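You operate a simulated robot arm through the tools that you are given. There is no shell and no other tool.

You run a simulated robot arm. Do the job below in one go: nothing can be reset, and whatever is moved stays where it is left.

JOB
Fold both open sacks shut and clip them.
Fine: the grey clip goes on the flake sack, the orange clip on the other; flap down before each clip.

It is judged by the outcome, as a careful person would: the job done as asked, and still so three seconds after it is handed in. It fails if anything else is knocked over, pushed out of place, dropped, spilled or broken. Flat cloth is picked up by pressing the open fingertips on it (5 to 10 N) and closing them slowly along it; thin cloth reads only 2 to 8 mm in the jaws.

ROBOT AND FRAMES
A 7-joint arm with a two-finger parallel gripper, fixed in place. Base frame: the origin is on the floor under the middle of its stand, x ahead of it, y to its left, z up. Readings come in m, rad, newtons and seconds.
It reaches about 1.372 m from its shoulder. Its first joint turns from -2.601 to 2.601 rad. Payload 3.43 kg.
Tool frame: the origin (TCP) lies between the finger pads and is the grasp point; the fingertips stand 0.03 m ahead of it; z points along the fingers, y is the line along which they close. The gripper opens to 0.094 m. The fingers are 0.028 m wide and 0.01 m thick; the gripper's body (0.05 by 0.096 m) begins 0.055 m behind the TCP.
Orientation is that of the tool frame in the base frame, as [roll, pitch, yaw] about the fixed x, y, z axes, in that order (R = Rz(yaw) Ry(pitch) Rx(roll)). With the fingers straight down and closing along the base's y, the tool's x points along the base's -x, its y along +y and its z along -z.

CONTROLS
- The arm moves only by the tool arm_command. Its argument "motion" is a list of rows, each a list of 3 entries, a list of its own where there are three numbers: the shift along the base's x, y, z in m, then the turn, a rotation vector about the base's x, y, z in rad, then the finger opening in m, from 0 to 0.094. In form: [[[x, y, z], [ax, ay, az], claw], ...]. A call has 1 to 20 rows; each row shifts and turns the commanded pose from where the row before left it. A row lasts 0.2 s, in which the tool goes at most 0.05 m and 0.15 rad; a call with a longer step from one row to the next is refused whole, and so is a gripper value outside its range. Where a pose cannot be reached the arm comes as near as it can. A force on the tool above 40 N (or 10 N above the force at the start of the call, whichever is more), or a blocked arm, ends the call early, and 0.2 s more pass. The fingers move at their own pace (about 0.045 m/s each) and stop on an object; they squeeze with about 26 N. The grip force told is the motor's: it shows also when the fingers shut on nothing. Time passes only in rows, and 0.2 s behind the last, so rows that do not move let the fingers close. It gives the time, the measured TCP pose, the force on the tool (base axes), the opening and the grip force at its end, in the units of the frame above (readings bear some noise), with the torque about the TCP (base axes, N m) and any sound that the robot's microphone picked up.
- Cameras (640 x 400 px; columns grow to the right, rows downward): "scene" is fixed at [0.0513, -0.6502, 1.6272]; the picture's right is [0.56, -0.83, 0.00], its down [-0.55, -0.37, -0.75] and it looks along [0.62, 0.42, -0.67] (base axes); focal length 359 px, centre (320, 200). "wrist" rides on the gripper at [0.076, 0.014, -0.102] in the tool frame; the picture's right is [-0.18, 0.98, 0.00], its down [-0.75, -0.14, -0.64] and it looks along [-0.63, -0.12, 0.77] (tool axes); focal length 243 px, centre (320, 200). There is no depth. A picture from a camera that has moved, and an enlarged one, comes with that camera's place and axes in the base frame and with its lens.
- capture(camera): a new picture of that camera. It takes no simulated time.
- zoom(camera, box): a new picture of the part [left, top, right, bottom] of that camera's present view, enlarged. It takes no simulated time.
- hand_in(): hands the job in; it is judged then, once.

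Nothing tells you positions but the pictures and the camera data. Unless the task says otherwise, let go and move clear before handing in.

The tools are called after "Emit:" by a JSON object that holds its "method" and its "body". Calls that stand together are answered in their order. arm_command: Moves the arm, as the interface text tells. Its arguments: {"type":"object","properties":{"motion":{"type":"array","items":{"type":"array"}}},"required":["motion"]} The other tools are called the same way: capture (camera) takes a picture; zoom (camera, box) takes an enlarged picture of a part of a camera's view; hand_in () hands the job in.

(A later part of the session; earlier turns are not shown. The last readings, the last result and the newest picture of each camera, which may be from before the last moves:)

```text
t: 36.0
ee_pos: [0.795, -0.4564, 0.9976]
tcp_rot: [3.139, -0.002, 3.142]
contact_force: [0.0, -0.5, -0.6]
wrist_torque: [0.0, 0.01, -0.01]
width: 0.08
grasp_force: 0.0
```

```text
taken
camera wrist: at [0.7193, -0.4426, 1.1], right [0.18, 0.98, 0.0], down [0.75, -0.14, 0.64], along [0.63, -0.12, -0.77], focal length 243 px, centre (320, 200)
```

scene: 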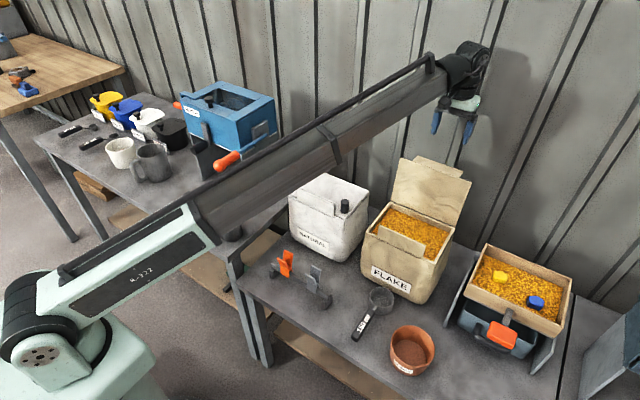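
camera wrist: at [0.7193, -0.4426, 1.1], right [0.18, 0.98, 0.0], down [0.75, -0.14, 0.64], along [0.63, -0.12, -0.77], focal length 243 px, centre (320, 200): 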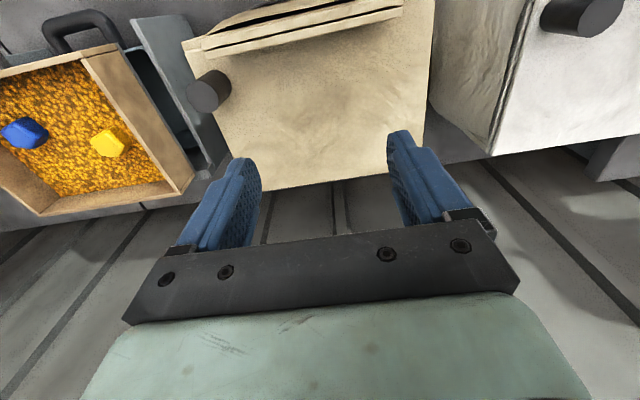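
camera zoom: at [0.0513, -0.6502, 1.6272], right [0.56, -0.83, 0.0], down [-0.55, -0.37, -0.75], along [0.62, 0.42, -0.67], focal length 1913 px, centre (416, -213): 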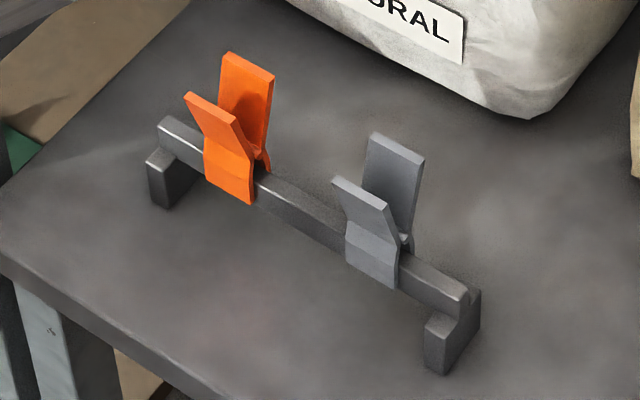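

Both flaps stay down with the ends standing behind the lips. Now I'll move back toward the clips, keeping low enough to avoid the forearm contact, and take a wrist view to get their exact position and height.

Emit:
{"method": "arm_command", "body": {"motion": [[[-0.006, 0.004, 0], [0, 0, 0], 0.08], [[-0.012, 0.01, 0], [0, 0, 0], 0.08], [[-0.018, 0.014, 0], [0, 0, 0], 0.08], [[-0.02, 0.016, 0], [0, 0, 0], 0.08], [[-0.02, 0.016, 0], [0, 0, 0], 0.08], [[-0.02, 0.016, -0.002], [0, 0, 0], 0.08], [[-0.02, 0.016, -0.004], [0, 0, 0], 0.08], [[-0.02, 0.016, -0.006], [0, 0, 0], 0.08], [[-0.02, 0.018, -0.008], [0, 0, 0], 0.08], [[-0.02, 0.018, -0.008], [0, 0, 0], 0.08], [[-0.02, 0.018, -0.008], [0, 0, 0], 0.08], [[-0.02, 0.018, -0.008], [0, 0, 0], 0.08], [[-0.02, 0.018, -0.008], [0, 0, 0], 0.08], [[-0.018, 0.018, -0.008], [0, 0, 0], 0.08], [[-0.012, 0.012, -0.005], [0, 0, 0], 0.08], [[-0.006, 0.006, -0.003], [0, 0, 0], 0.08], [[0, 0, 0], [0, 0, 0], 0.08]]}}

Emit:
{"method": "capture", "body": {"camera": "wrist"}}

Emit:
{"method": "capture", "body": {"camera": "scene"}}

```text
t: 39.6
ee_pos: [0.5237, -0.2228, 0.9311]
tcp_rot: [3.14, -0.001, -3.141]
contact_force: [0.4, -0.3, -0.9]
wrist_torque: [0.01, 0.03, 0.03]
width: 0.08
grasp_force: 0.1
```

```text
taken
camera wrist: at [0.4472, -0.2082, 1.033], right [0.18, 0.98, 0.0], down [0.75, -0.14, 0.64], along [0.63, -0.12, -0.77], focal length 243 px, centre (320, 200)
```

wrist: 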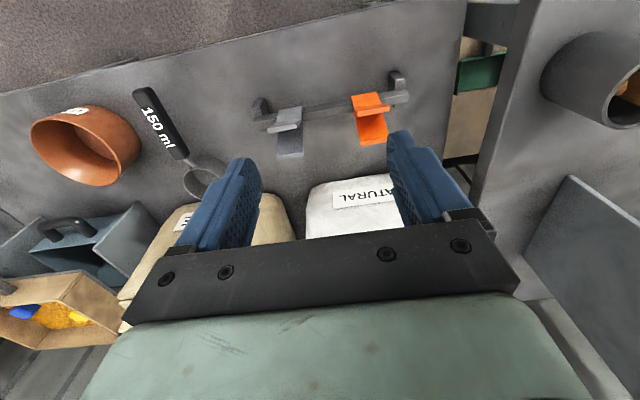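

```text
taken
```

scene: 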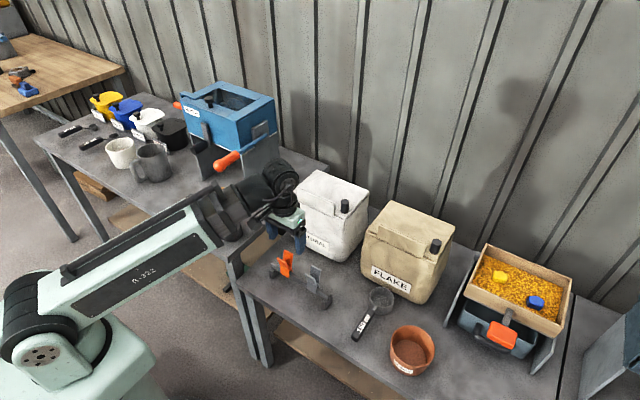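

The clips are in view now. I'll enlarge both views to triangulate them.

Emit:
{"method": "zoom", "body": {"camera": "wrist", "box": [240, 60, 432, 180]}}

Emit:
{"method": "zoom", "body": {"camera": "scene", "box": [262, 245, 342, 295]}}

```text
3.33 times, centred on (336, 120) of wrist
camera zoom: at [0.4472, -0.2082, 1.033], right [0.18, 0.98, 0.0], down [0.75, -0.14, 0.64], along [0.63, -0.12, -0.77], focal length 809 px, centre (267, 467)
```

zoom: 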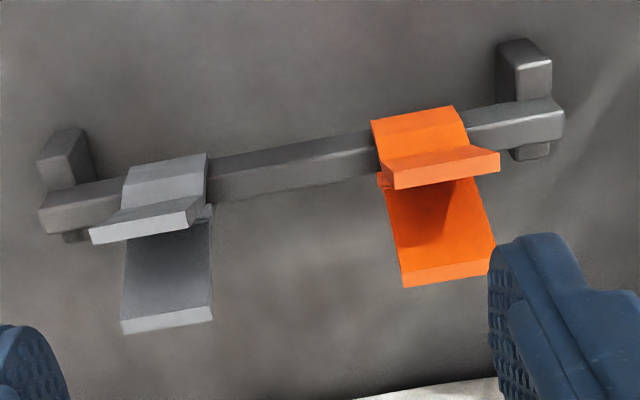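

```text
8.00 times, centred on (302, 270) of scene
camera zoom: at [0.0513, -0.6502, 1.6272], right [0.56, -0.83, 0.0], down [-0.55, -0.37, -0.75], along [0.62, 0.42, -0.67], focal length 2869 px, centre (464, -360)
```

zoom: 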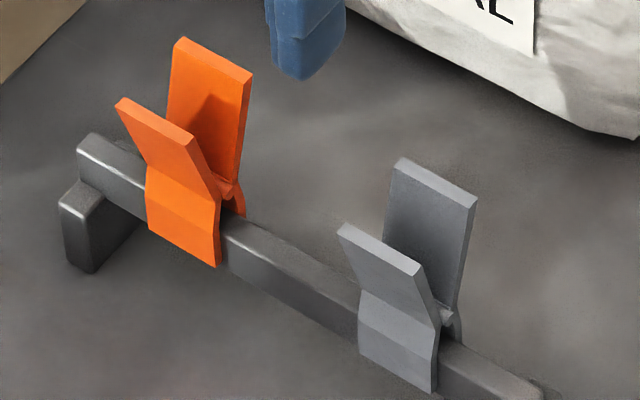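

Triangulating both views agrees well: the grey clip's lever tops are at x ≈ 0.573, y ≈ -0.271, z ≈ 0.768, and the orange clip's at x ≈ 0.573, y ≈ -0.167, same height, with the rail along y. I'll turn the gripper 90° so it closes along x, in the free space here.

Emit:
{"method": "arm_command", "body": {"motion": [[[0, 0, 0], [0, 0, 0.06], 0.08], [[0, 0, 0], [0, 0, 0.12], 0.08], [[0, 0, 0], [0, 0, 0.14], 0.08], [[0, 0, 0], [0, 0, 0.14], 0.08], [[0, 0, 0], [0, 0, 0.14], 0.08], [[0, 0, 0], [0, 0, 0.14], 0.08], [[0, 0, 0], [0, 0, 0.14], 0.08], [[0, 0, 0], [0, 0, 0.14], 0.08], [[0, 0, 0], [0, 0, 0.14], 0.08], [[0, 0, 0], [0, 0, 0.14], 0.08], [[0, 0, 0], [0, 0, 0.14], 0.08], [[0, 0, 0], [0, 0, 0.0808], 0.08], [[0, 0, 0], [0, 0, 0.05], 0.08], [[0, 0, 0], [0, 0, 0], 0.08]]}}

Emit:
{"method": "capture", "body": {"camera": "wrist"}}

Emit:
{"method": "capture", "body": {"camera": "scene"}}

```text
t: 42.6
ee_pos: [0.5246, -0.2238, 0.9298]
tcp_rot: [3.141, -0.001, -1.572]
contact_force: [0.5, -0.2, 0.1]
wrist_torque: [0.02, 0.01, -0.01]
width: 0.0801
grasp_force: 0.2
```

```text
taken
camera wrist: at [0.5089, -0.2994, 1.0322], right [-0.98, 0.18, 0.0], down [0.14, 0.75, 0.64], along [0.12, 0.63, -0.77], focal length 243 px, centre (320, 200)
```

wrist: 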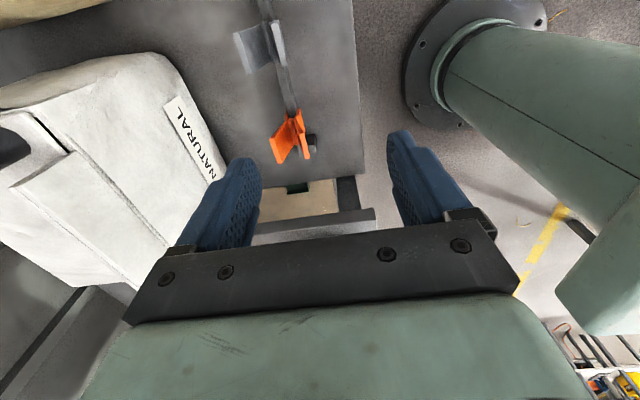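

```text
taken
```

scene: 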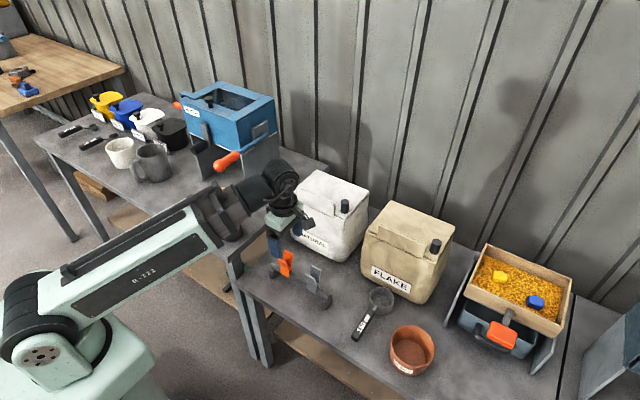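

The turn worked. I'll go above the grey clip and check the alignment before descending.

Emit:
{"method": "arm_command", "body": {"motion": [[[0.006, -0.006, 0], [0, 0, 0], 0.08], [[0.012, -0.012, -0.005], [0, 0, 0], 0.08], [[0.014, -0.014, -0.01], [0, 0, 0], 0.08], [[0.012, -0.011, -0.015], [0, 0, 0], 0.08], [[0.005, -0.004, -0.015], [0, 0, 0], 0.08], [[0, 0, -0.015], [0, 0, 0], 0.08], [[0, 0, -0.01], [0, 0, 0], 0.08], [[0, 0, 0], [0, 0, 0], 0.08]]}}

Emit:
{"method": "capture", "body": {"camera": "wrist"}}

Emit:
{"method": "zoom", "body": {"camera": "scene", "box": [250, 210, 370, 310]}}

```text
t: 44.5
ee_pos: [0.5722, -0.2708, 0.8594]
tcp_rot: [3.139, -0.002, -1.57]
contact_force: [-0.4, -0.2, -0.4]
wrist_torque: [-0.01, -0.01, -0.02]
width: 0.08
grasp_force: 0.1
```

```text
taken
camera wrist: at [0.5579, -0.3471, 0.9618], right [-0.98, 0.18, 0.0], down [0.14, 0.75, 0.64], along [0.12, 0.63, -0.77], focal length 243 px, centre (320, 200)
```

wrist: 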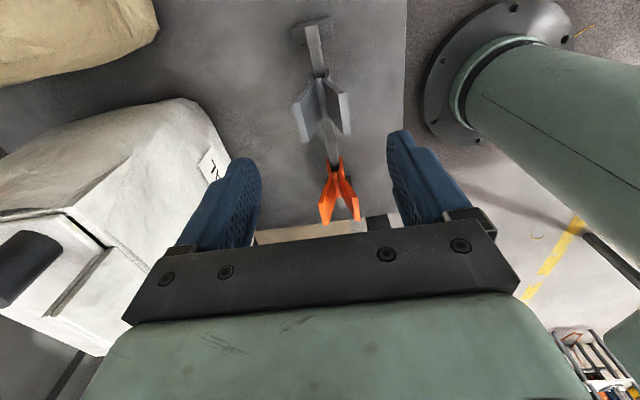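

```text
4.00 times, centred on (310, 260) of scene
camera zoom: at [0.0513, -0.6502, 1.6272], right [0.56, -0.83, 0.0], down [-0.55, -0.37, -0.75], along [0.62, 0.42, -0.67], focal length 1434 px, centre (360, -40)
```

zoom: 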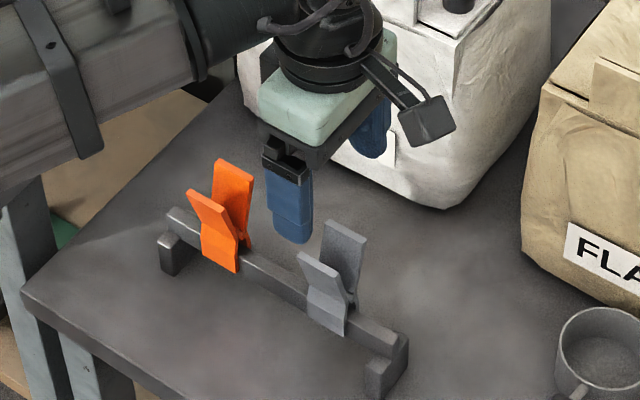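

I'll zoom in on the clips from the wrist to fine-tune the alignment.

Emit:
{"method": "zoom", "body": {"camera": "wrist", "box": [250, 10, 410, 110]}}

Emit:
{"method": "zoom", "body": {"camera": "wrist", "box": [250, 60, 410, 230]}}

```text
4.00 times, centred on (330, 60) of wrist
camera zoom: at [0.5579, -0.3471, 0.9618], right [-0.98, 0.18, 0.0], down [0.14, 0.75, 0.64], along [0.12, 0.63, -0.77], focal length 970 px, centre (280, 760)
```

zoom: 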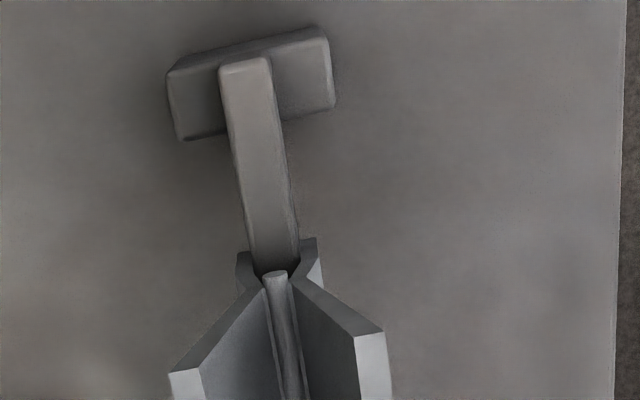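

```text
2.35 times, centred on (330, 145) of wrist
camera zoom: at [0.5579, -0.3471, 0.9618], right [-0.98, 0.18, 0.0], down [0.14, 0.75, 0.64], along [0.12, 0.63, -0.77], focal length 571 px, centre (296, 329)
```

zoom: 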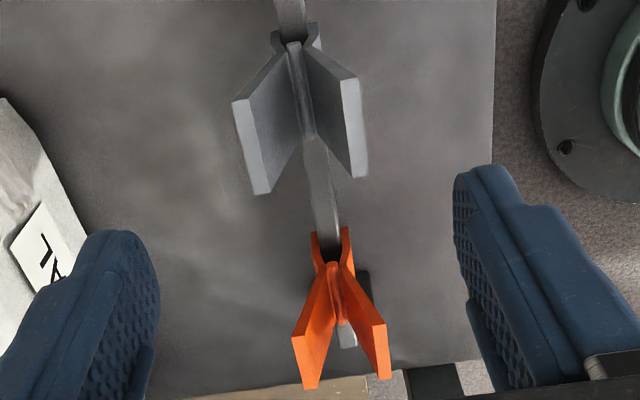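

The clip's centre from this view is x ≈ 0.569, y ≈ -0.271, so I'll nudge 2 mm and descend with the fingers open around the levers.

Emit:
{"method": "arm_command", "body": {"motion": [[[-0.001, 0, -0.008], [0, 0, 0], 0.08], [[-0.0015, 0, -0.015], [0, 0, 0], 0.08], [[0, 0, -0.016], [0, 0, 0], 0.08], [[0, 0, -0.016], [0, 0, 0], 0.08], [[0, 0, -0.016], [0, 0, 0], 0.08], [[0, 0, -0.014], [0, 0, 0], 0.08], [[0, 0, -0.012], [0, 0, 0], 0.08], [[0, 0, -0.007], [0, 0, 0], 0.08], [[0, 0, 0], [0, 0, 0], 0.08]]}}

Emit:
{"method": "capture", "body": {"camera": "wrist"}}

Emit:
{"method": "zoom", "body": {"camera": "scene", "box": [270, 230, 350, 300]}}

```text
t: 46.5
ee_pos: [0.5696, -0.2703, 0.7553]
tcp_rot: [3.141, -0.002, -1.572]
contact_force: [-0.6, -0.4, 0.1]
wrist_torque: [0.01, 0.02, 0.0]
width: 0.0801
grasp_force: 0.1
```

```text
taken
camera wrist: at [0.5552, -0.3464, 0.8577], right [-0.98, 0.18, 0.0], down [0.14, 0.75, 0.64], along [0.12, 0.63, -0.77], focal length 243 px, centre (320, 200)
```

wrist: 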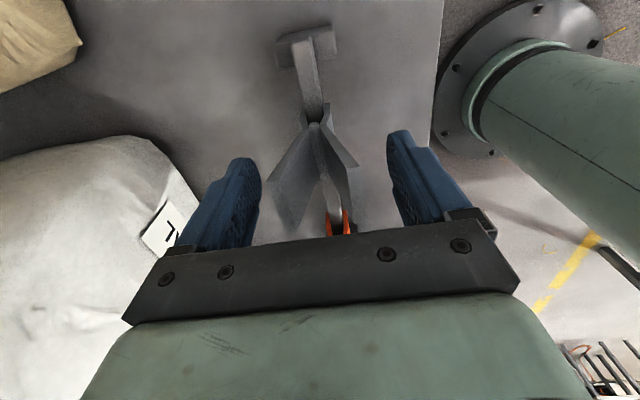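

```text
5.71 times, centred on (310, 265) of scene
camera zoom: at [0.0513, -0.6502, 1.6272], right [0.56, -0.83, 0.0], down [-0.55, -0.37, -0.75], along [0.62, 0.42, -0.67], focal length 2049 px, centre (377, -171)
```

zoom: 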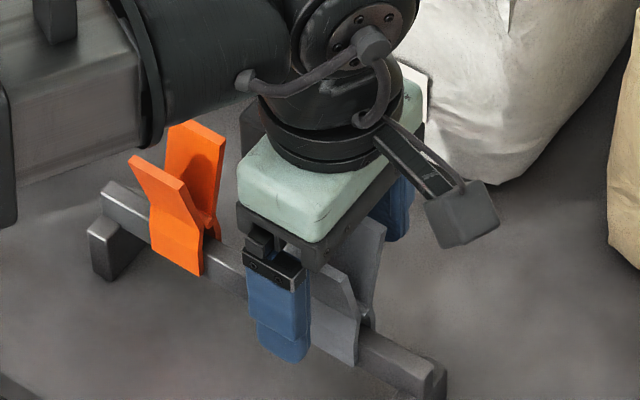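

The fingers are around the clip. I'll check a closer view before closing.

Emit:
{"method": "zoom", "body": {"camera": "scene", "box": [292, 262, 332, 302]}}

Emit:
{"method": "zoom", "body": {"camera": "wrist", "box": [230, 100, 420, 240]}}

```text
10.00 times, centred on (312, 282) of scene
camera zoom: at [0.0513, -0.6502, 1.6272], right [0.56, -0.83, 0.0], down [-0.55, -0.37, -0.75], along [0.62, 0.42, -0.67], focal length 3586 px, centre (400, -620)
```

zoom: 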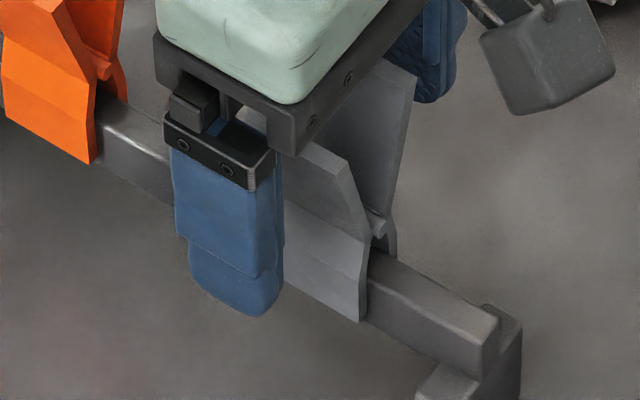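

```text
2.86 times, centred on (325, 170) of wrist
camera zoom: at [0.5552, -0.3464, 0.8577], right [-0.98, 0.18, 0.0], down [0.14, 0.75, 0.64], along [0.12, 0.63, -0.77], focal length 693 px, centre (306, 286)
```

zoom: 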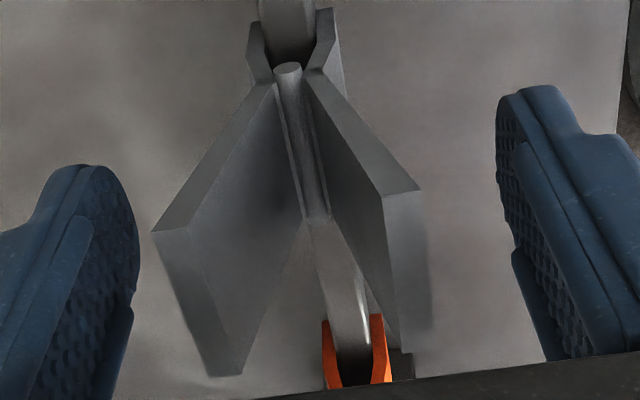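

Alignment is good (clip centre x 0.570, y -0.271). I'll close the fingers gradually on the levers.

Emit:
{"method": "arm_command", "body": {"motion": [[[0, 0, 0], [0, 0, 0], 0.06], [[0, 0, 0], [0, 0, 0], 0.05], [[0, 0, 0], [0, 0, 0], 0.044], [[0, 0, 0], [0, 0, 0], 0.04], [[0, 0, 0], [0, 0, 0], 0.036], [[0, 0, 0], [0, 0, 0], 0.032], [[0, 0, 0], [0, 0, 0], 0.028], [[0, 0, 0], [0, 0, 0], 0.028]]}}

Emit:
{"method": "zoom", "body": {"camera": "wrist", "box": [230, 100, 420, 240]}}

```text
t: 48.2
ee_pos: [0.5708, -0.2706, 0.7562]
tcp_rot: [3.14, -0.001, -1.571]
contact_force: [0.0, -1.2, 0.6]
wrist_torque: [-0.02, 0.01, -0.02]
width: 0.0302
grasp_force: 2.4
```

```text
2.86 times, centred on (325, 170) of wrist
camera zoom: at [0.5553, -0.3464, 0.8578], right [-0.98, 0.18, 0.0], down [0.14, 0.75, 0.64], along [0.12, 0.63, -0.77], focal length 693 px, centre (306, 286)
```

zoom: 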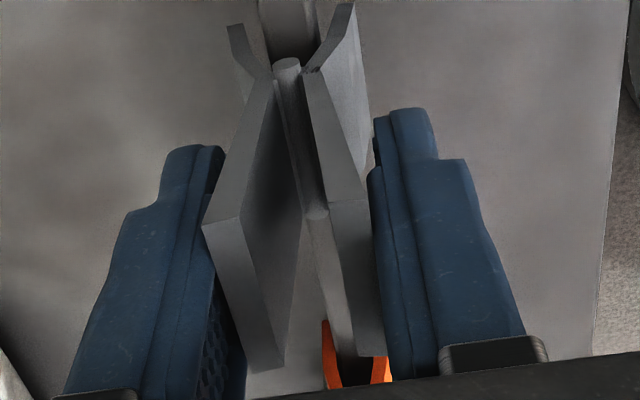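

The clip opens as its levers are squeezed. I'll squeeze further to open the jaws fully and hold.

Emit:
{"method": "arm_command", "body": {"motion": [[[0, 0, 0], [0, 0, 0], 0.024], [[0, 0, 0], [0, 0, 0], 0.02], [[0, 0, 0], [0, 0, 0], 0.015], [[0, 0, 0], [0, 0, 0], 0.01], [[0, 0, 0], [0, 0, 0], 0.005], [[0, 0, 0], [0, 0, 0], 0.0], [[0, 0, 0], [0, 0, 0], 0.0]]}}

Emit:
{"method": "zoom", "body": {"camera": "wrist", "box": [230, 100, 420, 240]}}

Emit:
{"method": "zoom", "body": {"camera": "scene", "box": [282, 255, 338, 305]}}

```text
t: 49.9
ee_pos: [0.57, -0.2712, 0.7551]
tcp_rot: [3.14, -0.002, -1.572]
contact_force: [0.8, -0.2, -0.7]
wrist_torque: [-0.01, -0.01, -0.03]
width: 0.0268
grasp_force: 26.2
```

```text
2.86 times, centred on (325, 170) of wrist
camera zoom: at [0.5552, -0.3464, 0.8579], right [-0.98, 0.18, 0.0], down [0.14, 0.75, 0.64], along [0.12, 0.63, -0.77], focal length 693 px, centre (306, 286)
```

zoom: 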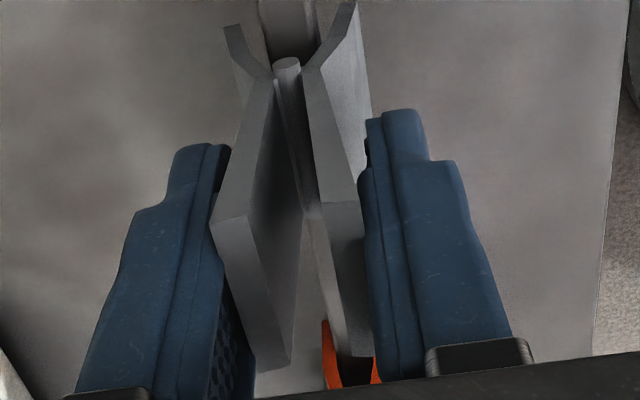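

```text
8.00 times, centred on (310, 280) of scene
camera zoom: at [0.0513, -0.6502, 1.6272], right [0.56, -0.83, 0.0], down [-0.55, -0.37, -0.75], along [0.62, 0.42, -0.67], focal length 2869 px, centre (400, -440)
```

zoom: 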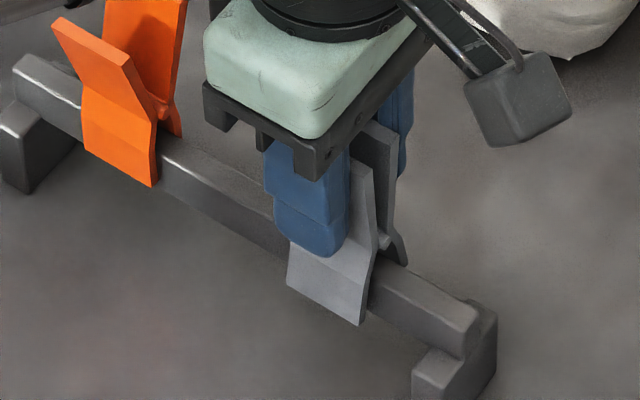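

The clip is fully open (26 N, jaw gap roughly 25 mm) and clear of the rail sides. I'll lift it straight up and check that the rail stays put.

Emit:
{"method": "arm_command", "body": {"motion": [[[0, 0, 0.004], [0, 0, 0], 0.0], [[0, 0, 0.008], [0, 0, 0], 0.0], [[0, 0, 0.01], [0, 0, 0], 0.0], [[0, 0, 0.012], [0, 0, 0], 0.0], [[0, 0, 0.014], [0, 0, 0], 0.0], [[0, 0, 0.014], [0, 0, 0], 0.0], [[0, 0, 0.014], [0, 0, 0], 0.0], [[0, 0, 0.014], [0, 0, 0], 0.0], [[0, 0, 0.01], [0, 0, 0], 0.0], [[0, 0, 0], [0, 0, 0], 0.0]]}}

Emit:
{"method": "zoom", "body": {"camera": "scene", "box": [250, 210, 370, 310]}}

Emit:
{"method": "zoom", "body": {"camera": "wrist", "box": [220, 60, 430, 240]}}

```text
t: 52.0
ee_pos: [0.571, -0.2707, 0.8565]
tcp_rot: [3.138, 0.0, -1.57]
contact_force: [0.1, -0.8, 0.8]
wrist_torque: [-0.02, -0.01, 0.03]
width: 0.027
grasp_force: 26.0
```

```text
4.00 times, centred on (310, 260) of scene
camera zoom: at [0.0513, -0.6502, 1.6272], right [0.56, -0.83, 0.0], down [-0.55, -0.37, -0.75], along [0.62, 0.42, -0.67], focal length 1434 px, centre (360, -40)
```

zoom: 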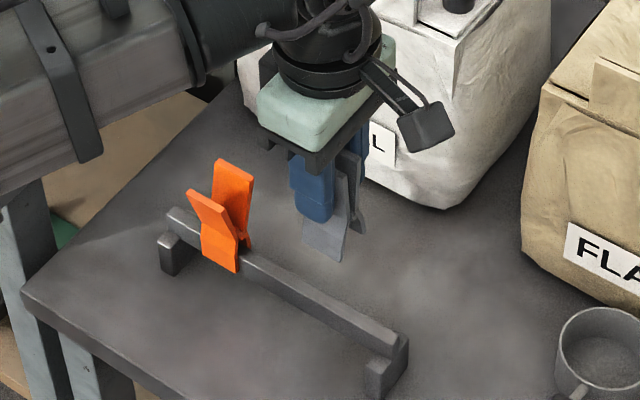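

```text
2.22 times, centred on (325, 150) of wrist
camera zoom: at [0.5562, -0.3473, 0.9584], right [-0.98, 0.18, 0.0], down [0.14, 0.75, 0.64], along [0.12, 0.63, -0.77], focal length 539 px, centre (309, 311)
```

zoom: 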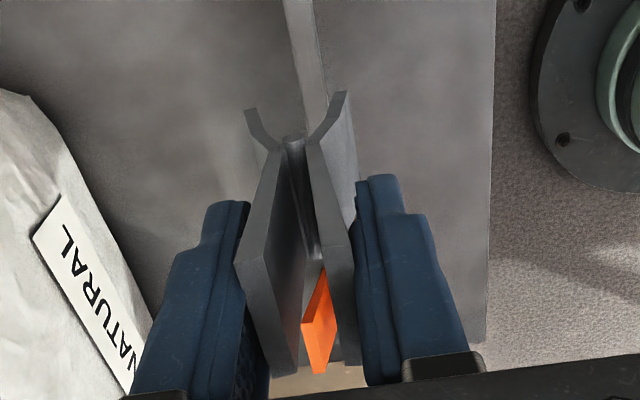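

The grey clip is held and the rail stayed in place. I'll raise it, carry it across to the flake sack and stop above the front lip to align.

Emit:
{"method": "arm_command", "body": {"motion": [[[0, -0.004, 0.006], [0, 0, 0], 0.0], [[0, -0.01, 0.012], [0, 0, 0], 0.0], [[0, -0.014, 0.014], [0, 0, 0], 0.0], [[0, -0.016, 0.015], [0, 0, 0], 0.0], [[0, -0.016, 0.015], [0, 0, 0], 0.0], [[0, -0.018, 0.015], [0, 0, 0], 0.0], [[0.004, -0.018, 0.015], [0, 0, 0], 0.0], [[0.008, -0.018, 0.015], [0, 0, 0], 0.0], [[0.012, -0.018, 0.015], [0, 0, 0], 0.0], [[0.016, -0.018, 0.012], [0, 0, 0], 0.0], [[0.018, -0.016, 0.008], [0, 0, 0], 0.0], [[0.018, -0.012, 0.003], [0, 0, 0], 0.0], [[0.018, -0.007, 0], [0, 0, 0], 0.0], [[0.018, -0.003, 0], [0, 0, 0], 0.0], [[0.016, 0, 0], [0, 0, 0], 0.0], [[0.012, 0, 0], [0, 0, 0], 0.0], [[0.006, 0, 0], [0, 0, 0], 0.0], [[0, 0, 0], [0, 0, 0], 0.0]]}}

Emit:
{"method": "capture", "body": {"camera": "wrist"}}

Emit:
{"method": "capture", "body": {"camera": "scene"}}

```text
t: 55.9
ee_pos: [0.7177, -0.4567, 0.999]
tcp_rot: [-3.141, -0.002, -1.572]
contact_force: [-0.5, 0.7, -1.0]
wrist_torque: [-0.04, 0.01, 0.0]
width: 0.0271
grasp_force: 26.1
```

```text
taken
camera wrist: at [0.7024, -0.5344, 1.102], right [-0.98, 0.18, 0.0], down [0.14, 0.75, 0.64], along [0.12, 0.63, -0.77], focal length 243 px, centre (320, 200)
```

wrist: 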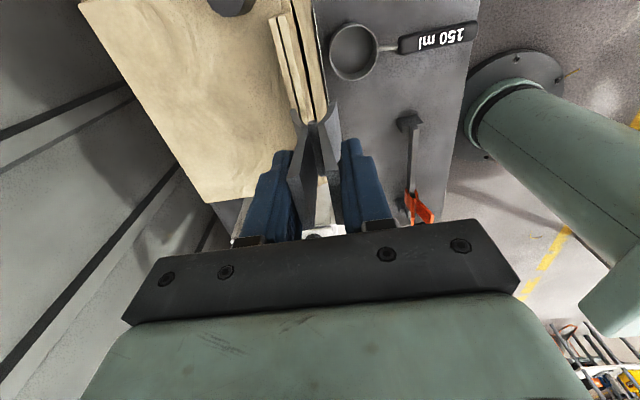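

```text
taken
```

scene: 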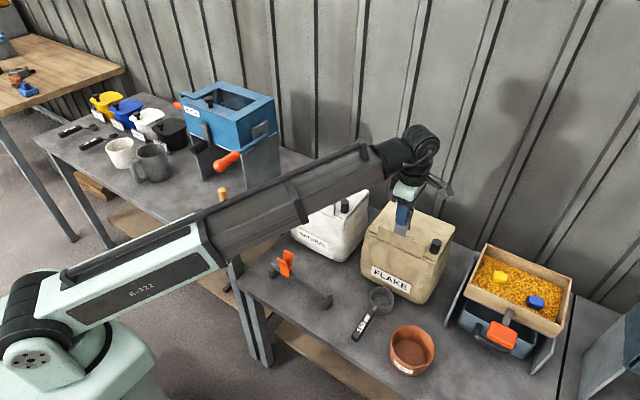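

Emit:
{"method": "zoom", "body": {"camera": "wrist", "box": [240, 0, 400, 100]}}

Emit:
{"method": "zoom", "body": {"camera": "wrist", "box": [220, 60, 420, 240]}}

Emit:
{"method": "zoom", "body": {"camera": "scene", "box": [350, 170, 470, 260]}}

```text
4.00 times, centred on (320, 50) of wrist
camera zoom: at [0.7024, -0.5344, 1.102], right [-0.98, 0.18, 0.0], down [0.14, 0.75, 0.64], along [0.12, 0.63, -0.77], focal length 970 px, centre (320, 800)
```

zoom: 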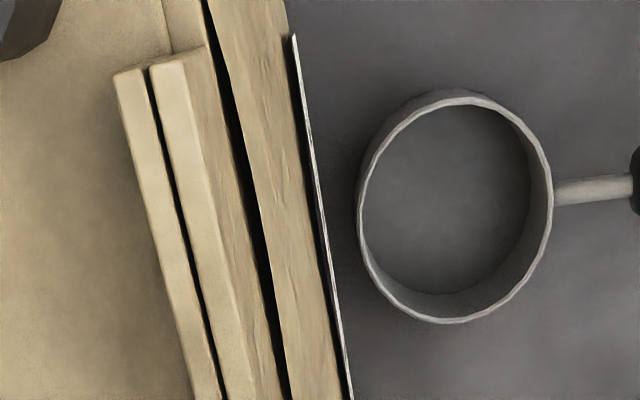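

```text
2.22 times, centred on (320, 150) of wrist
camera zoom: at [0.7024, -0.5344, 1.102], right [-0.98, 0.18, 0.0], down [0.14, 0.75, 0.64], along [0.12, 0.63, -0.77], focal length 539 px, centre (320, 311)
```

zoom: 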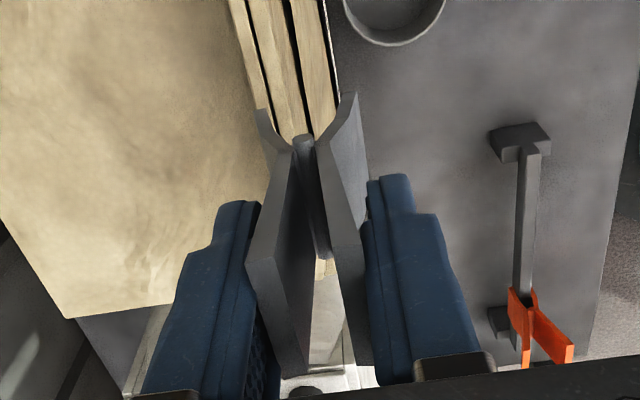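

```text
4.44 times, centred on (410, 215) of scene
camera zoom: at [0.0513, -0.6502, 1.6272], right [0.56, -0.83, 0.0], down [-0.55, -0.37, -0.75], along [0.62, 0.42, -0.67], focal length 1594 px, centre (-80, 133)
```

zoom: 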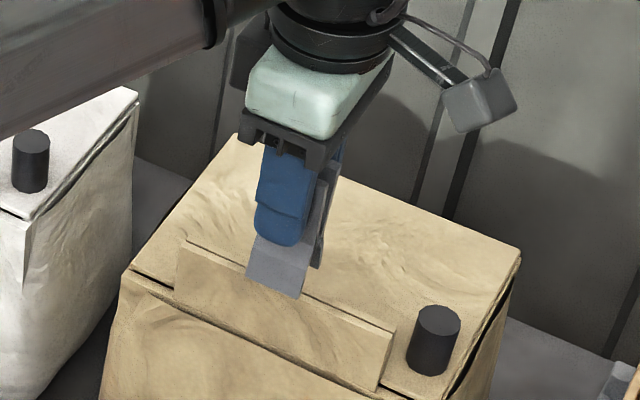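

The doubled lip (lip plus flap end) runs from x ≈ 0.726 to 0.738, centre ≈ 0.732, top z ≈ 0.905; the open jaws are centred at x ≈ 0.7177. I'll shift 14 mm forward and check again from the wrist.

Emit:
{"method": "arm_command", "body": {"motion": [[[0.004, 0, 0], [0, 0, 0], 0.0], [[0.006, -0.001, 0], [0, 0, 0], 0.0], [[0.004, -0.001, 0], [0, 0, 0], 0.0], [[0, 0, 0], [0, 0, 0], 0.0]]}}

Emit:
{"method": "arm_command", "body": {"motion": [[[0, 0, -0.006], [0, 0, 0], 0.0], [[0, 0, -0.007], [0, 0, 0], 0.0], [[0, 0, -0.004], [0, 0, 0], 0.0], [[0, 0, 0], [0, 0, 0], 0.0]]}}

Emit:
{"method": "zoom", "body": {"camera": "wrist", "box": [240, 20, 400, 140]}}

Emit:
{"method": "zoom", "body": {"camera": "scene", "box": [370, 185, 450, 245]}}

```text
t: 56.9
ee_pos: [0.7302, -0.4602, 1.001]
tcp_rot: [3.14, -0.002, -1.57]
contact_force: [-0.4, -0.1, -0.4]
wrist_torque: [0.03, 0.01, -0.01]
width: 0.0268
grasp_force: 25.9
```

```text
t: 57.9
ee_pos: [0.7291, -0.461, 0.9839]
tcp_rot: [-3.141, -0.002, -1.571]
contact_force: [0.9, -0.3, -0.9]
wrist_torque: [0.01, 0.01, 0.02]
width: 0.0269
grasp_force: 26.0
```

```text
3.33 times, centred on (320, 80) of wrist
camera zoom: at [0.7153, -0.5364, 1.0854], right [-0.98, 0.18, 0.0], down [0.14, 0.75, 0.64], along [0.12, 0.63, -0.77], focal length 809 px, centre (320, 600)
```

zoom: 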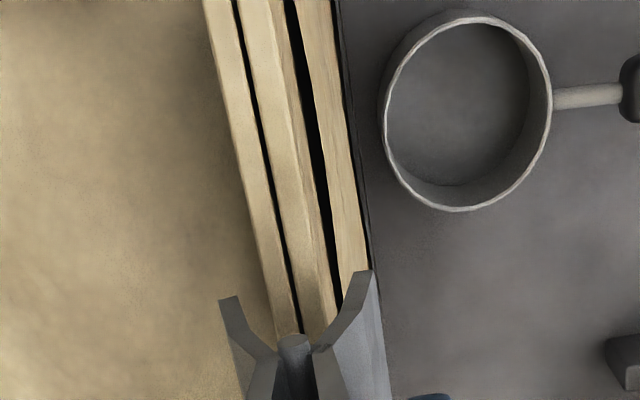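

```text
6.67 times, centred on (410, 215) of scene
camera zoom: at [0.0513, -0.6502, 1.6272], right [0.56, -0.83, 0.0], down [-0.55, -0.37, -0.75], along [0.62, 0.42, -0.67], focal length 2391 px, centre (-280, 100)
```

zoom: 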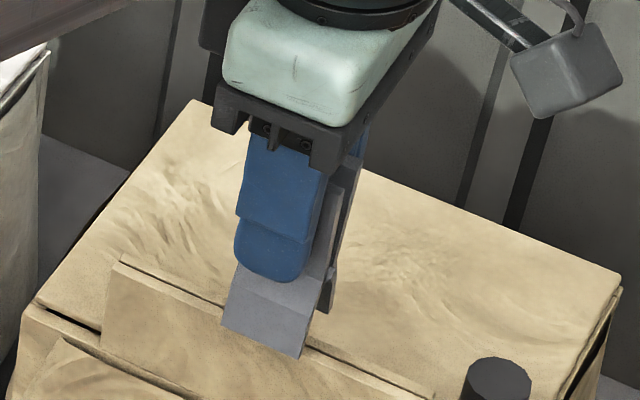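

The jaws (inner gap x 0.718–0.743) straddle the doubled lip (0.727–0.738). I'll nudge 2 mm and lower the clip over it in small steps.

Emit:
{"method": "arm_command", "body": {"motion": [[[0.002, 0, -0.002], [0, 0, 0], 0.0], [[0, 0, -0.005], [0, 0, 0], 0.0], [[0, 0, -0.005], [0, 0, 0], 0.0], [[0, 0, -0.005], [0, 0, 0], 0.0], [[0, 0, -0.004], [0, 0, 0], 0.0], [[0, 0, 0], [0, 0, 0], 0.0]]}}

Emit:
{"method": "zoom", "body": {"camera": "wrist", "box": [240, 40, 400, 160]}}

Emit:
{"method": "zoom", "body": {"camera": "scene", "box": [370, 185, 450, 245]}}

```text
t: 59.2
ee_pos: [0.7313, -0.4604, 0.9629]
tcp_rot: [3.14, -0.001, -1.571]
contact_force: [-0.1, 0.3, -0.3]
wrist_torque: [-0.02, -0.01, -0.01]
width: 0.0269
grasp_force: 25.7
```

```text
3.33 times, centred on (320, 100) of wrist
camera zoom: at [0.7174, -0.5365, 1.0655], right [-0.98, 0.18, 0.0], down [0.14, 0.75, 0.64], along [0.12, 0.63, -0.77], focal length 809 px, centre (320, 533)
```

zoom: 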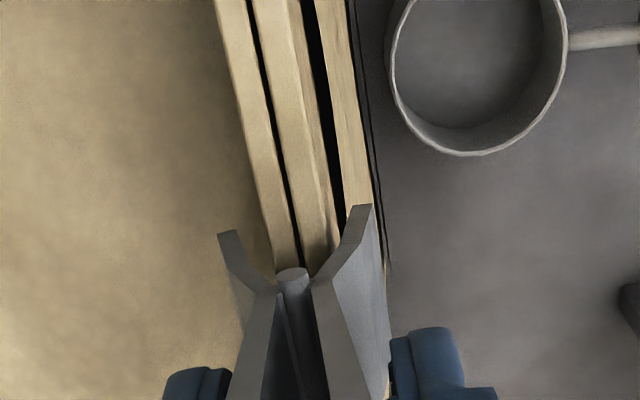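

```text
6.67 times, centred on (410, 215) of scene
camera zoom: at [0.0513, -0.6502, 1.6272], right [0.56, -0.83, 0.0], down [-0.55, -0.37, -0.75], along [0.62, 0.42, -0.67], focal length 2391 px, centre (-280, 100)
```

zoom: 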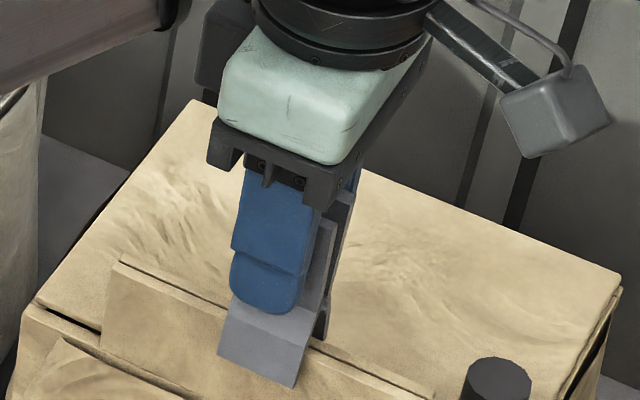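

Both layers are between the jaws. I'll go down about another 12 mm.

Emit:
{"method": "arm_command", "body": {"motion": [[[0, 0, -0.004], [0, 0, 0], 0.0], [[0, 0, -0.004], [0, 0, 0], 0.0], [[0, 0, -0.003], [0, 0, 0], 0.0], [[0, 0, -0.002], [0, 0, 0], 0.0], [[0, 0, 0], [0, 0, 0], 0.0]]}}

Emit:
{"method": "zoom", "body": {"camera": "wrist", "box": [240, 40, 400, 160]}}

Emit:
{"method": "zoom", "body": {"camera": "scene", "box": [370, 185, 450, 245]}}

```text
t: 60.5
ee_pos: [0.7323, -0.4595, 0.9491]
tcp_rot: [3.141, -0.003, -1.571]
contact_force: [0.1, 0.5, -0.4]
wrist_torque: [-0.03, 0.03, -0.01]
width: 0.0268
grasp_force: 25.9
```

```text
3.33 times, centred on (320, 100) of wrist
camera zoom: at [0.7172, -0.5365, 1.0518], right [-0.98, 0.18, 0.0], down [0.14, 0.75, 0.64], along [0.12, 0.63, -0.77], focal length 809 px, centre (320, 533)
```

zoom: 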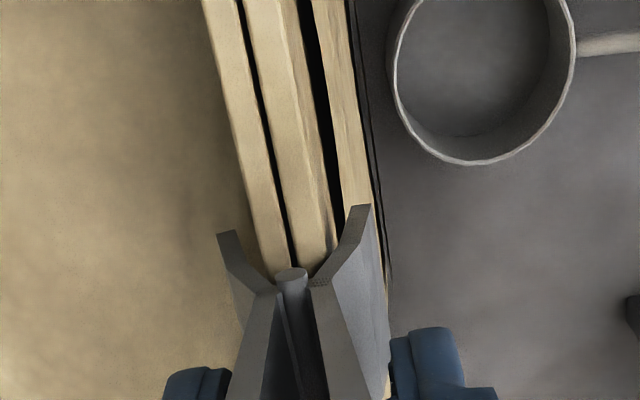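

```text
6.67 times, centred on (410, 215) of scene
camera zoom: at [0.0513, -0.6502, 1.6272], right [0.56, -0.83, 0.0], down [-0.55, -0.37, -0.75], along [0.62, 0.42, -0.67], focal length 2391 px, centre (-280, 100)
```

zoom: 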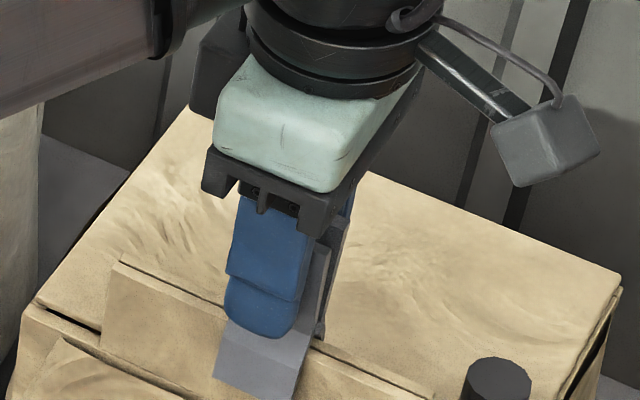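

No contact yet; I'll go a few millimetres lower for a deeper bite, watching the force.

Emit:
{"method": "arm_command", "body": {"motion": [[[0, 0, -0.003], [0, 0, 0], 0.0], [[0, 0, -0.002], [0, 0, 0], 0.0], [[0, 0, 0], [0, 0, 0], 0.0]]}}

Emit:
{"method": "zoom", "body": {"camera": "scene", "box": [380, 200, 440, 245]}}

```text
t: 61.2
ee_pos: [0.7317, -0.46, 0.9452]
tcp_rot: [3.141, -0.001, -1.574]
contact_force: [-1.9, -1.2, 6.4]
wrist_torque: [-0.09, 0.07, -0.01]
width: 0.0268
grasp_force: 26.1
```

```text
8.89 times, centred on (410, 222) of scene
camera zoom: at [0.0513, -0.6502, 1.6272], right [0.56, -0.83, 0.0], down [-0.55, -0.37, -0.75], along [0.62, 0.42, -0.67], focal length 3188 px, centre (-480, 0)
```

zoom: 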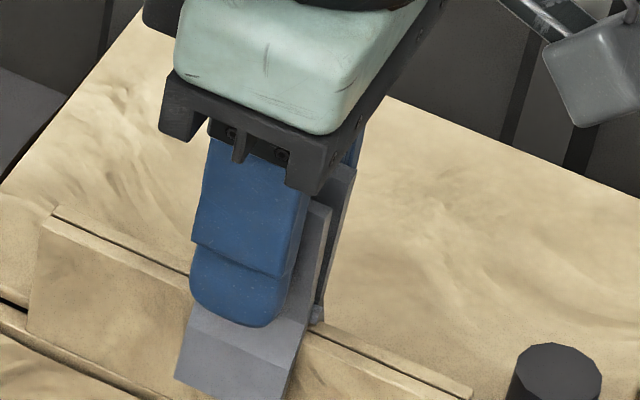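

It is now seated on the lip's top (light 6 N contact). I'll ease up 1 mm and open the fingers slowly to let the clip close.

Emit:
{"method": "arm_command", "body": {"motion": [[[0, 0, 0.001], [0, 0, 0], 0.02], [[0, 0, 0], [0, 0, 0], 0.028], [[0, 0, 0], [0, 0, 0], 0.032], [[0, 0, 0], [0, 0, 0], 0.036], [[0, 0, 0], [0, 0, 0], 0.04], [[0, 0, 0], [0, 0, 0], 0.045], [[0, 0, 0], [0, 0, 0], 0.05], [[0, 0, 0], [0, 0, 0], 0.06], [[0, 0, 0], [0, 0, 0], 0.07], [[0, 0, 0], [0, 0, 0], 0.076], [[0, 0, 0], [0, 0, 0], 0.076]]}}

Emit:
{"method": "capture", "body": {"camera": "wrist"}}

Emit:
{"method": "zoom", "body": {"camera": "scene", "box": [370, 185, 450, 245]}}

```text
t: 63.6
ee_pos: [0.7316, -0.4598, 0.9462]
tcp_rot: [3.138, -0.001, -1.573]
contact_force: [-0.3, 0.6, -0.2]
wrist_torque: [-0.02, 0.02, 0.02]
width: 0.0761
grasp_force: 0.0
```

```text
taken
camera wrist: at [0.7175, -0.5361, 1.0481], right [-0.98, 0.18, 0.0], down [0.14, 0.75, 0.64], along [0.12, 0.63, -0.77], focal length 243 px, centre (320, 200)
```

wrist: 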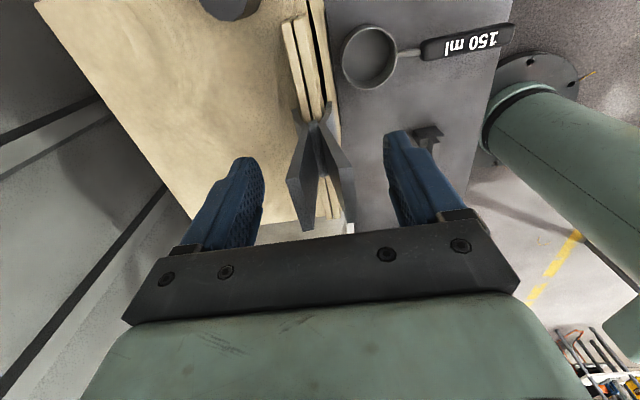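

```text
6.67 times, centred on (410, 215) of scene
camera zoom: at [0.0513, -0.6502, 1.6272], right [0.56, -0.83, 0.0], down [-0.55, -0.37, -0.75], along [0.62, 0.42, -0.67], focal length 2391 px, centre (-280, 100)
```

zoom: 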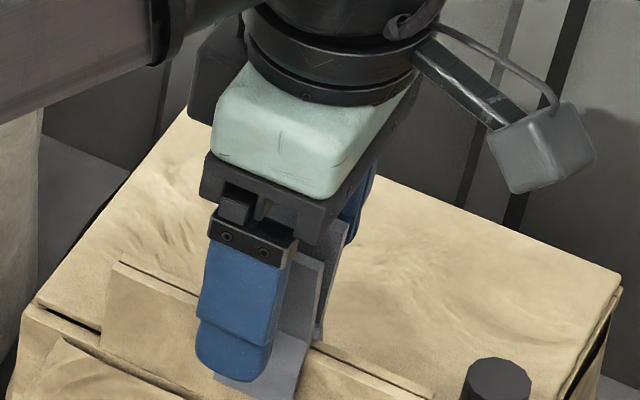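

Emit:
{"method": "zoom", "body": {"camera": "wrist", "box": [260, 20, 380, 240]}}

Emit:
{"method": "zoom", "body": {"camera": "wrist", "box": [270, 80, 366, 140]}}

```text
1.82 times, centred on (320, 130) of wrist
camera zoom: at [0.7175, -0.5361, 1.0481], right [-0.98, 0.18, 0.0], down [0.14, 0.75, 0.64], along [0.12, 0.63, -0.77], focal length 441 px, centre (320, 327)
```

zoom: 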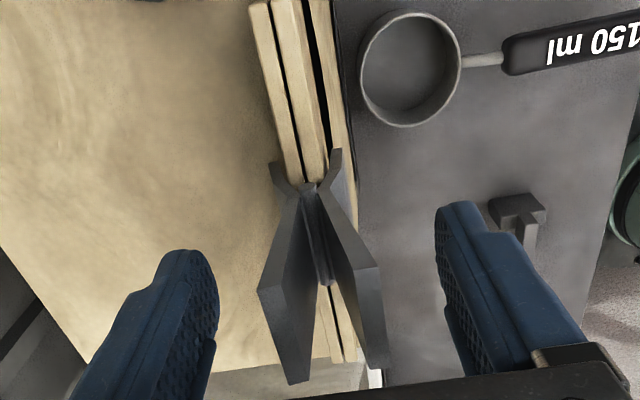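

```text
6.67 times, centred on (318, 110) of wrist
camera zoom: at [0.7175, -0.5361, 1.0481], right [-0.98, 0.18, 0.0], down [0.14, 0.75, 0.64], along [0.12, 0.63, -0.77], focal length 1618 px, centre (333, 800)
```

zoom: 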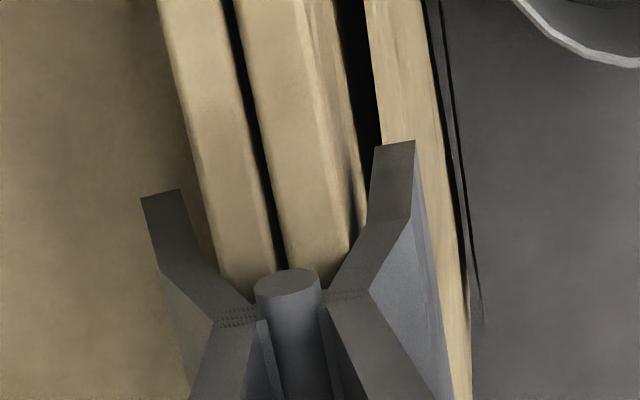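

The clip has closed with both layers between its jaws. I'll lift the gripper straight up and inspect.

Emit:
{"method": "arm_command", "body": {"motion": [[[0, 0, 0.004], [0, 0, 0], 0.08], [[0, 0, 0.008], [0, 0, 0], 0.08], [[0, 0, 0.012], [0, 0, 0], 0.08], [[0, 0, 0.014], [0, 0, 0], 0.08], [[0, 0, 0.014], [0, 0, 0], 0.08], [[0, 0, 0.012], [0, 0, 0], 0.08], [[0, 0, 0.008], [0, 0, 0], 0.08], [[0, 0, 0], [0, 0, 0], 0.08]]}}

Emit:
{"method": "capture", "body": {"camera": "wrist"}}

Emit:
{"method": "zoom", "body": {"camera": "scene", "box": [350, 165, 470, 255]}}

```text
t: 65.5
ee_pos: [0.7314, -0.4606, 1.0192]
tcp_rot: [3.139, -0.002, -1.57]
contact_force: [-0.3, -0.1, -0.5]
wrist_torque: [0.01, -0.04, 0.02]
width: 0.0798
grasp_force: 0.0
```

```text
taken
camera wrist: at [0.717, -0.5362, 1.1204], right [-0.98, 0.18, 0.0], down [0.14, 0.75, 0.64], along [0.12, 0.63, -0.77], focal length 243 px, centre (320, 200)
```

wrist: 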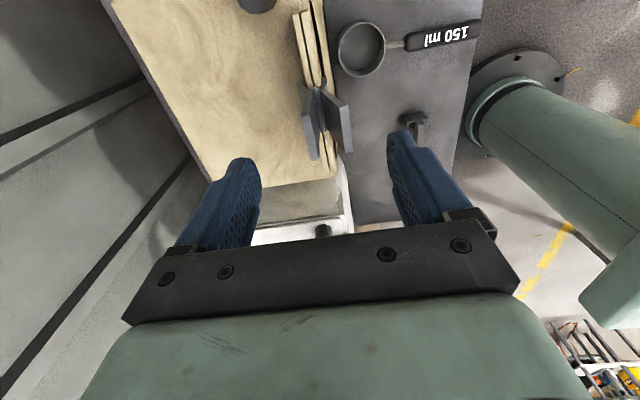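

```text
4.44 times, centred on (410, 210) of scene
camera zoom: at [0.0513, -0.6502, 1.6272], right [0.56, -0.83, 0.0], down [-0.55, -0.37, -0.75], along [0.62, 0.42, -0.67], focal length 1594 px, centre (-80, 156)
```

zoom: 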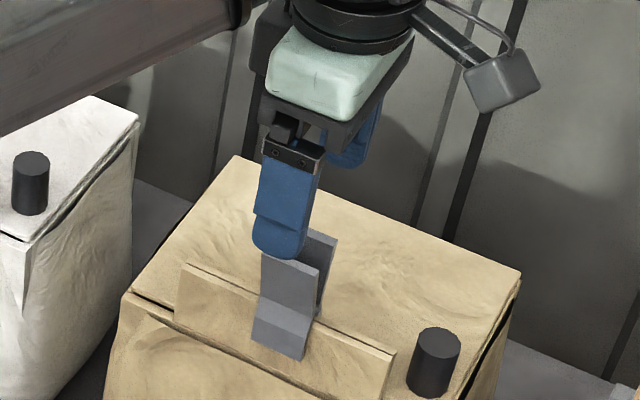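

The grey clip stays in place on the flake sack. Now for the orange clip: I'll move back and across to above it.

Emit:
{"method": "arm_command", "body": {"motion": [[[-0.006, 0, 0], [0, 0, 0], 0.08], [[-0.012, 0.004, 0], [0, 0, 0], 0.08], [[-0.016, 0.01, -0.002], [0, 0, 0], 0.08], [[-0.018, 0.016, -0.005], [0, 0, 0], 0.08], [[-0.018, 0.02, -0.008], [0, 0, 0], 0.08], [[-0.018, 0.022, -0.01], [0, 0, 0], 0.08], [[-0.018, 0.022, -0.012], [0, 0, 0], 0.08], [[-0.016, 0.022, -0.012], [0, 0, 0], 0.08], [[-0.014, 0.022, -0.012], [0, 0, 0], 0.08], [[-0.012, 0.022, -0.014], [0, 0, 0], 0.08], [[-0.008, 0.022, -0.014], [0, 0, 0], 0.08], [[-0.005, 0.022, -0.014], [0, 0, 0], 0.08], [[0, 0.022, -0.014], [0, 0, 0], 0.08], [[0, 0.022, -0.014], [0, 0, 0], 0.08], [[0, 0.02, -0.012], [0, 0, 0], 0.08], [[0, 0.015, -0.01], [0, 0, 0], 0.08], [[0, 0.01, -0.005], [0, 0, 0], 0.08], [[0, 0, 0], [0, 0, 0], 0.08]]}}

Emit:
{"method": "capture", "body": {"camera": "wrist"}}

Emit:
{"method": "capture", "body": {"camera": "scene"}}

```text
t: 69.2
ee_pos: [0.5719, -0.1675, 0.8584]
tcp_rot: [3.14, -0.002, -1.572]
contact_force: [-0.1, -0.2, 0.0]
wrist_torque: [0.02, 0.03, -0.03]
width: 0.0801
grasp_force: 0.1
```

```text
taken
camera wrist: at [0.5569, -0.2428, 0.9615], right [-0.98, 0.18, 0.0], down [0.14, 0.75, 0.64], along [0.12, 0.63, -0.77], focal length 243 px, centre (320, 200)
```

wrist: 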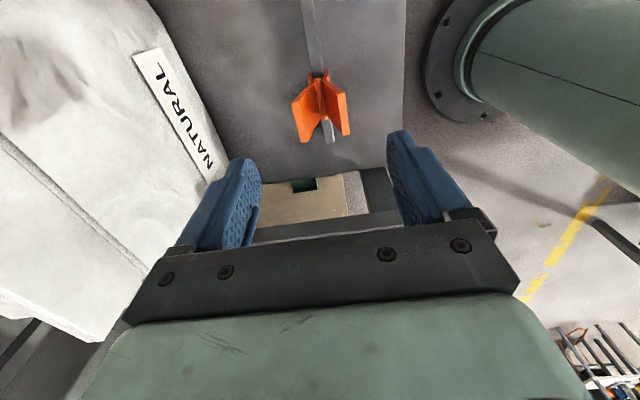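

```text
taken
```

scene: 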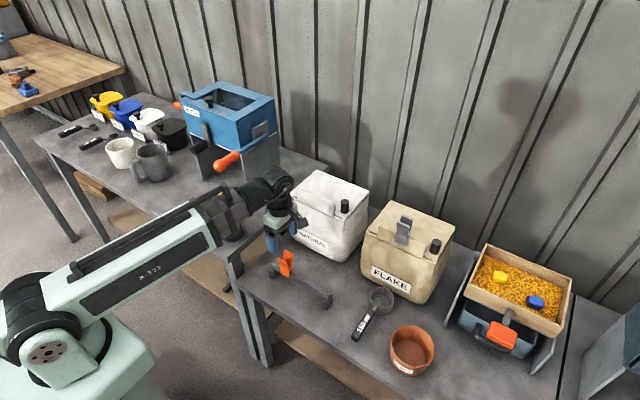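

Emit:
{"method": "zoom", "body": {"camera": "wrist", "box": [260, 55, 388, 155]}}

Emit:
{"method": "zoom", "body": {"camera": "scene", "box": [350, 190, 470, 265]}}

```text
4.00 times, centred on (324, 105) of wrist
camera zoom: at [0.5569, -0.2428, 0.9615], right [-0.98, 0.18, 0.0], down [0.14, 0.75, 0.64], along [0.12, 0.63, -0.77], focal length 970 px, centre (304, 580)
```

zoom: 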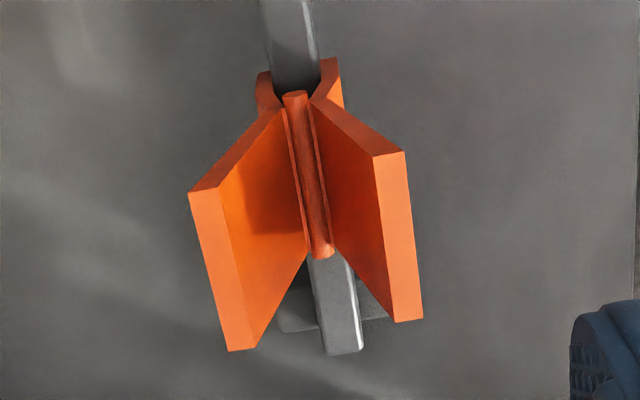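

```text
5.33 times, centred on (410, 228) of scene
camera zoom: at [0.0513, -0.6502, 1.6272], right [0.56, -0.83, 0.0], down [-0.55, -0.37, -0.75], along [0.62, 0.42, -0.67], focal length 1913 px, centre (-160, 53)
```

zoom: 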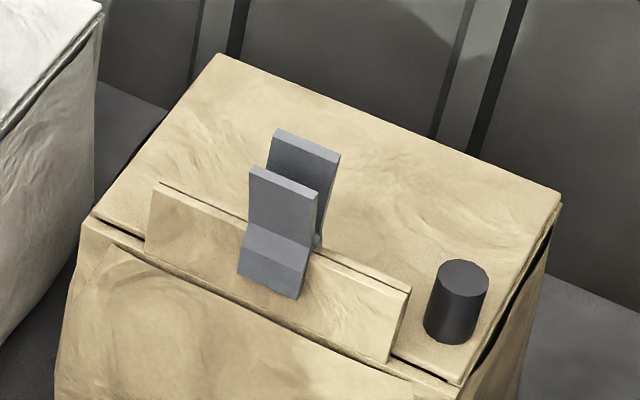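

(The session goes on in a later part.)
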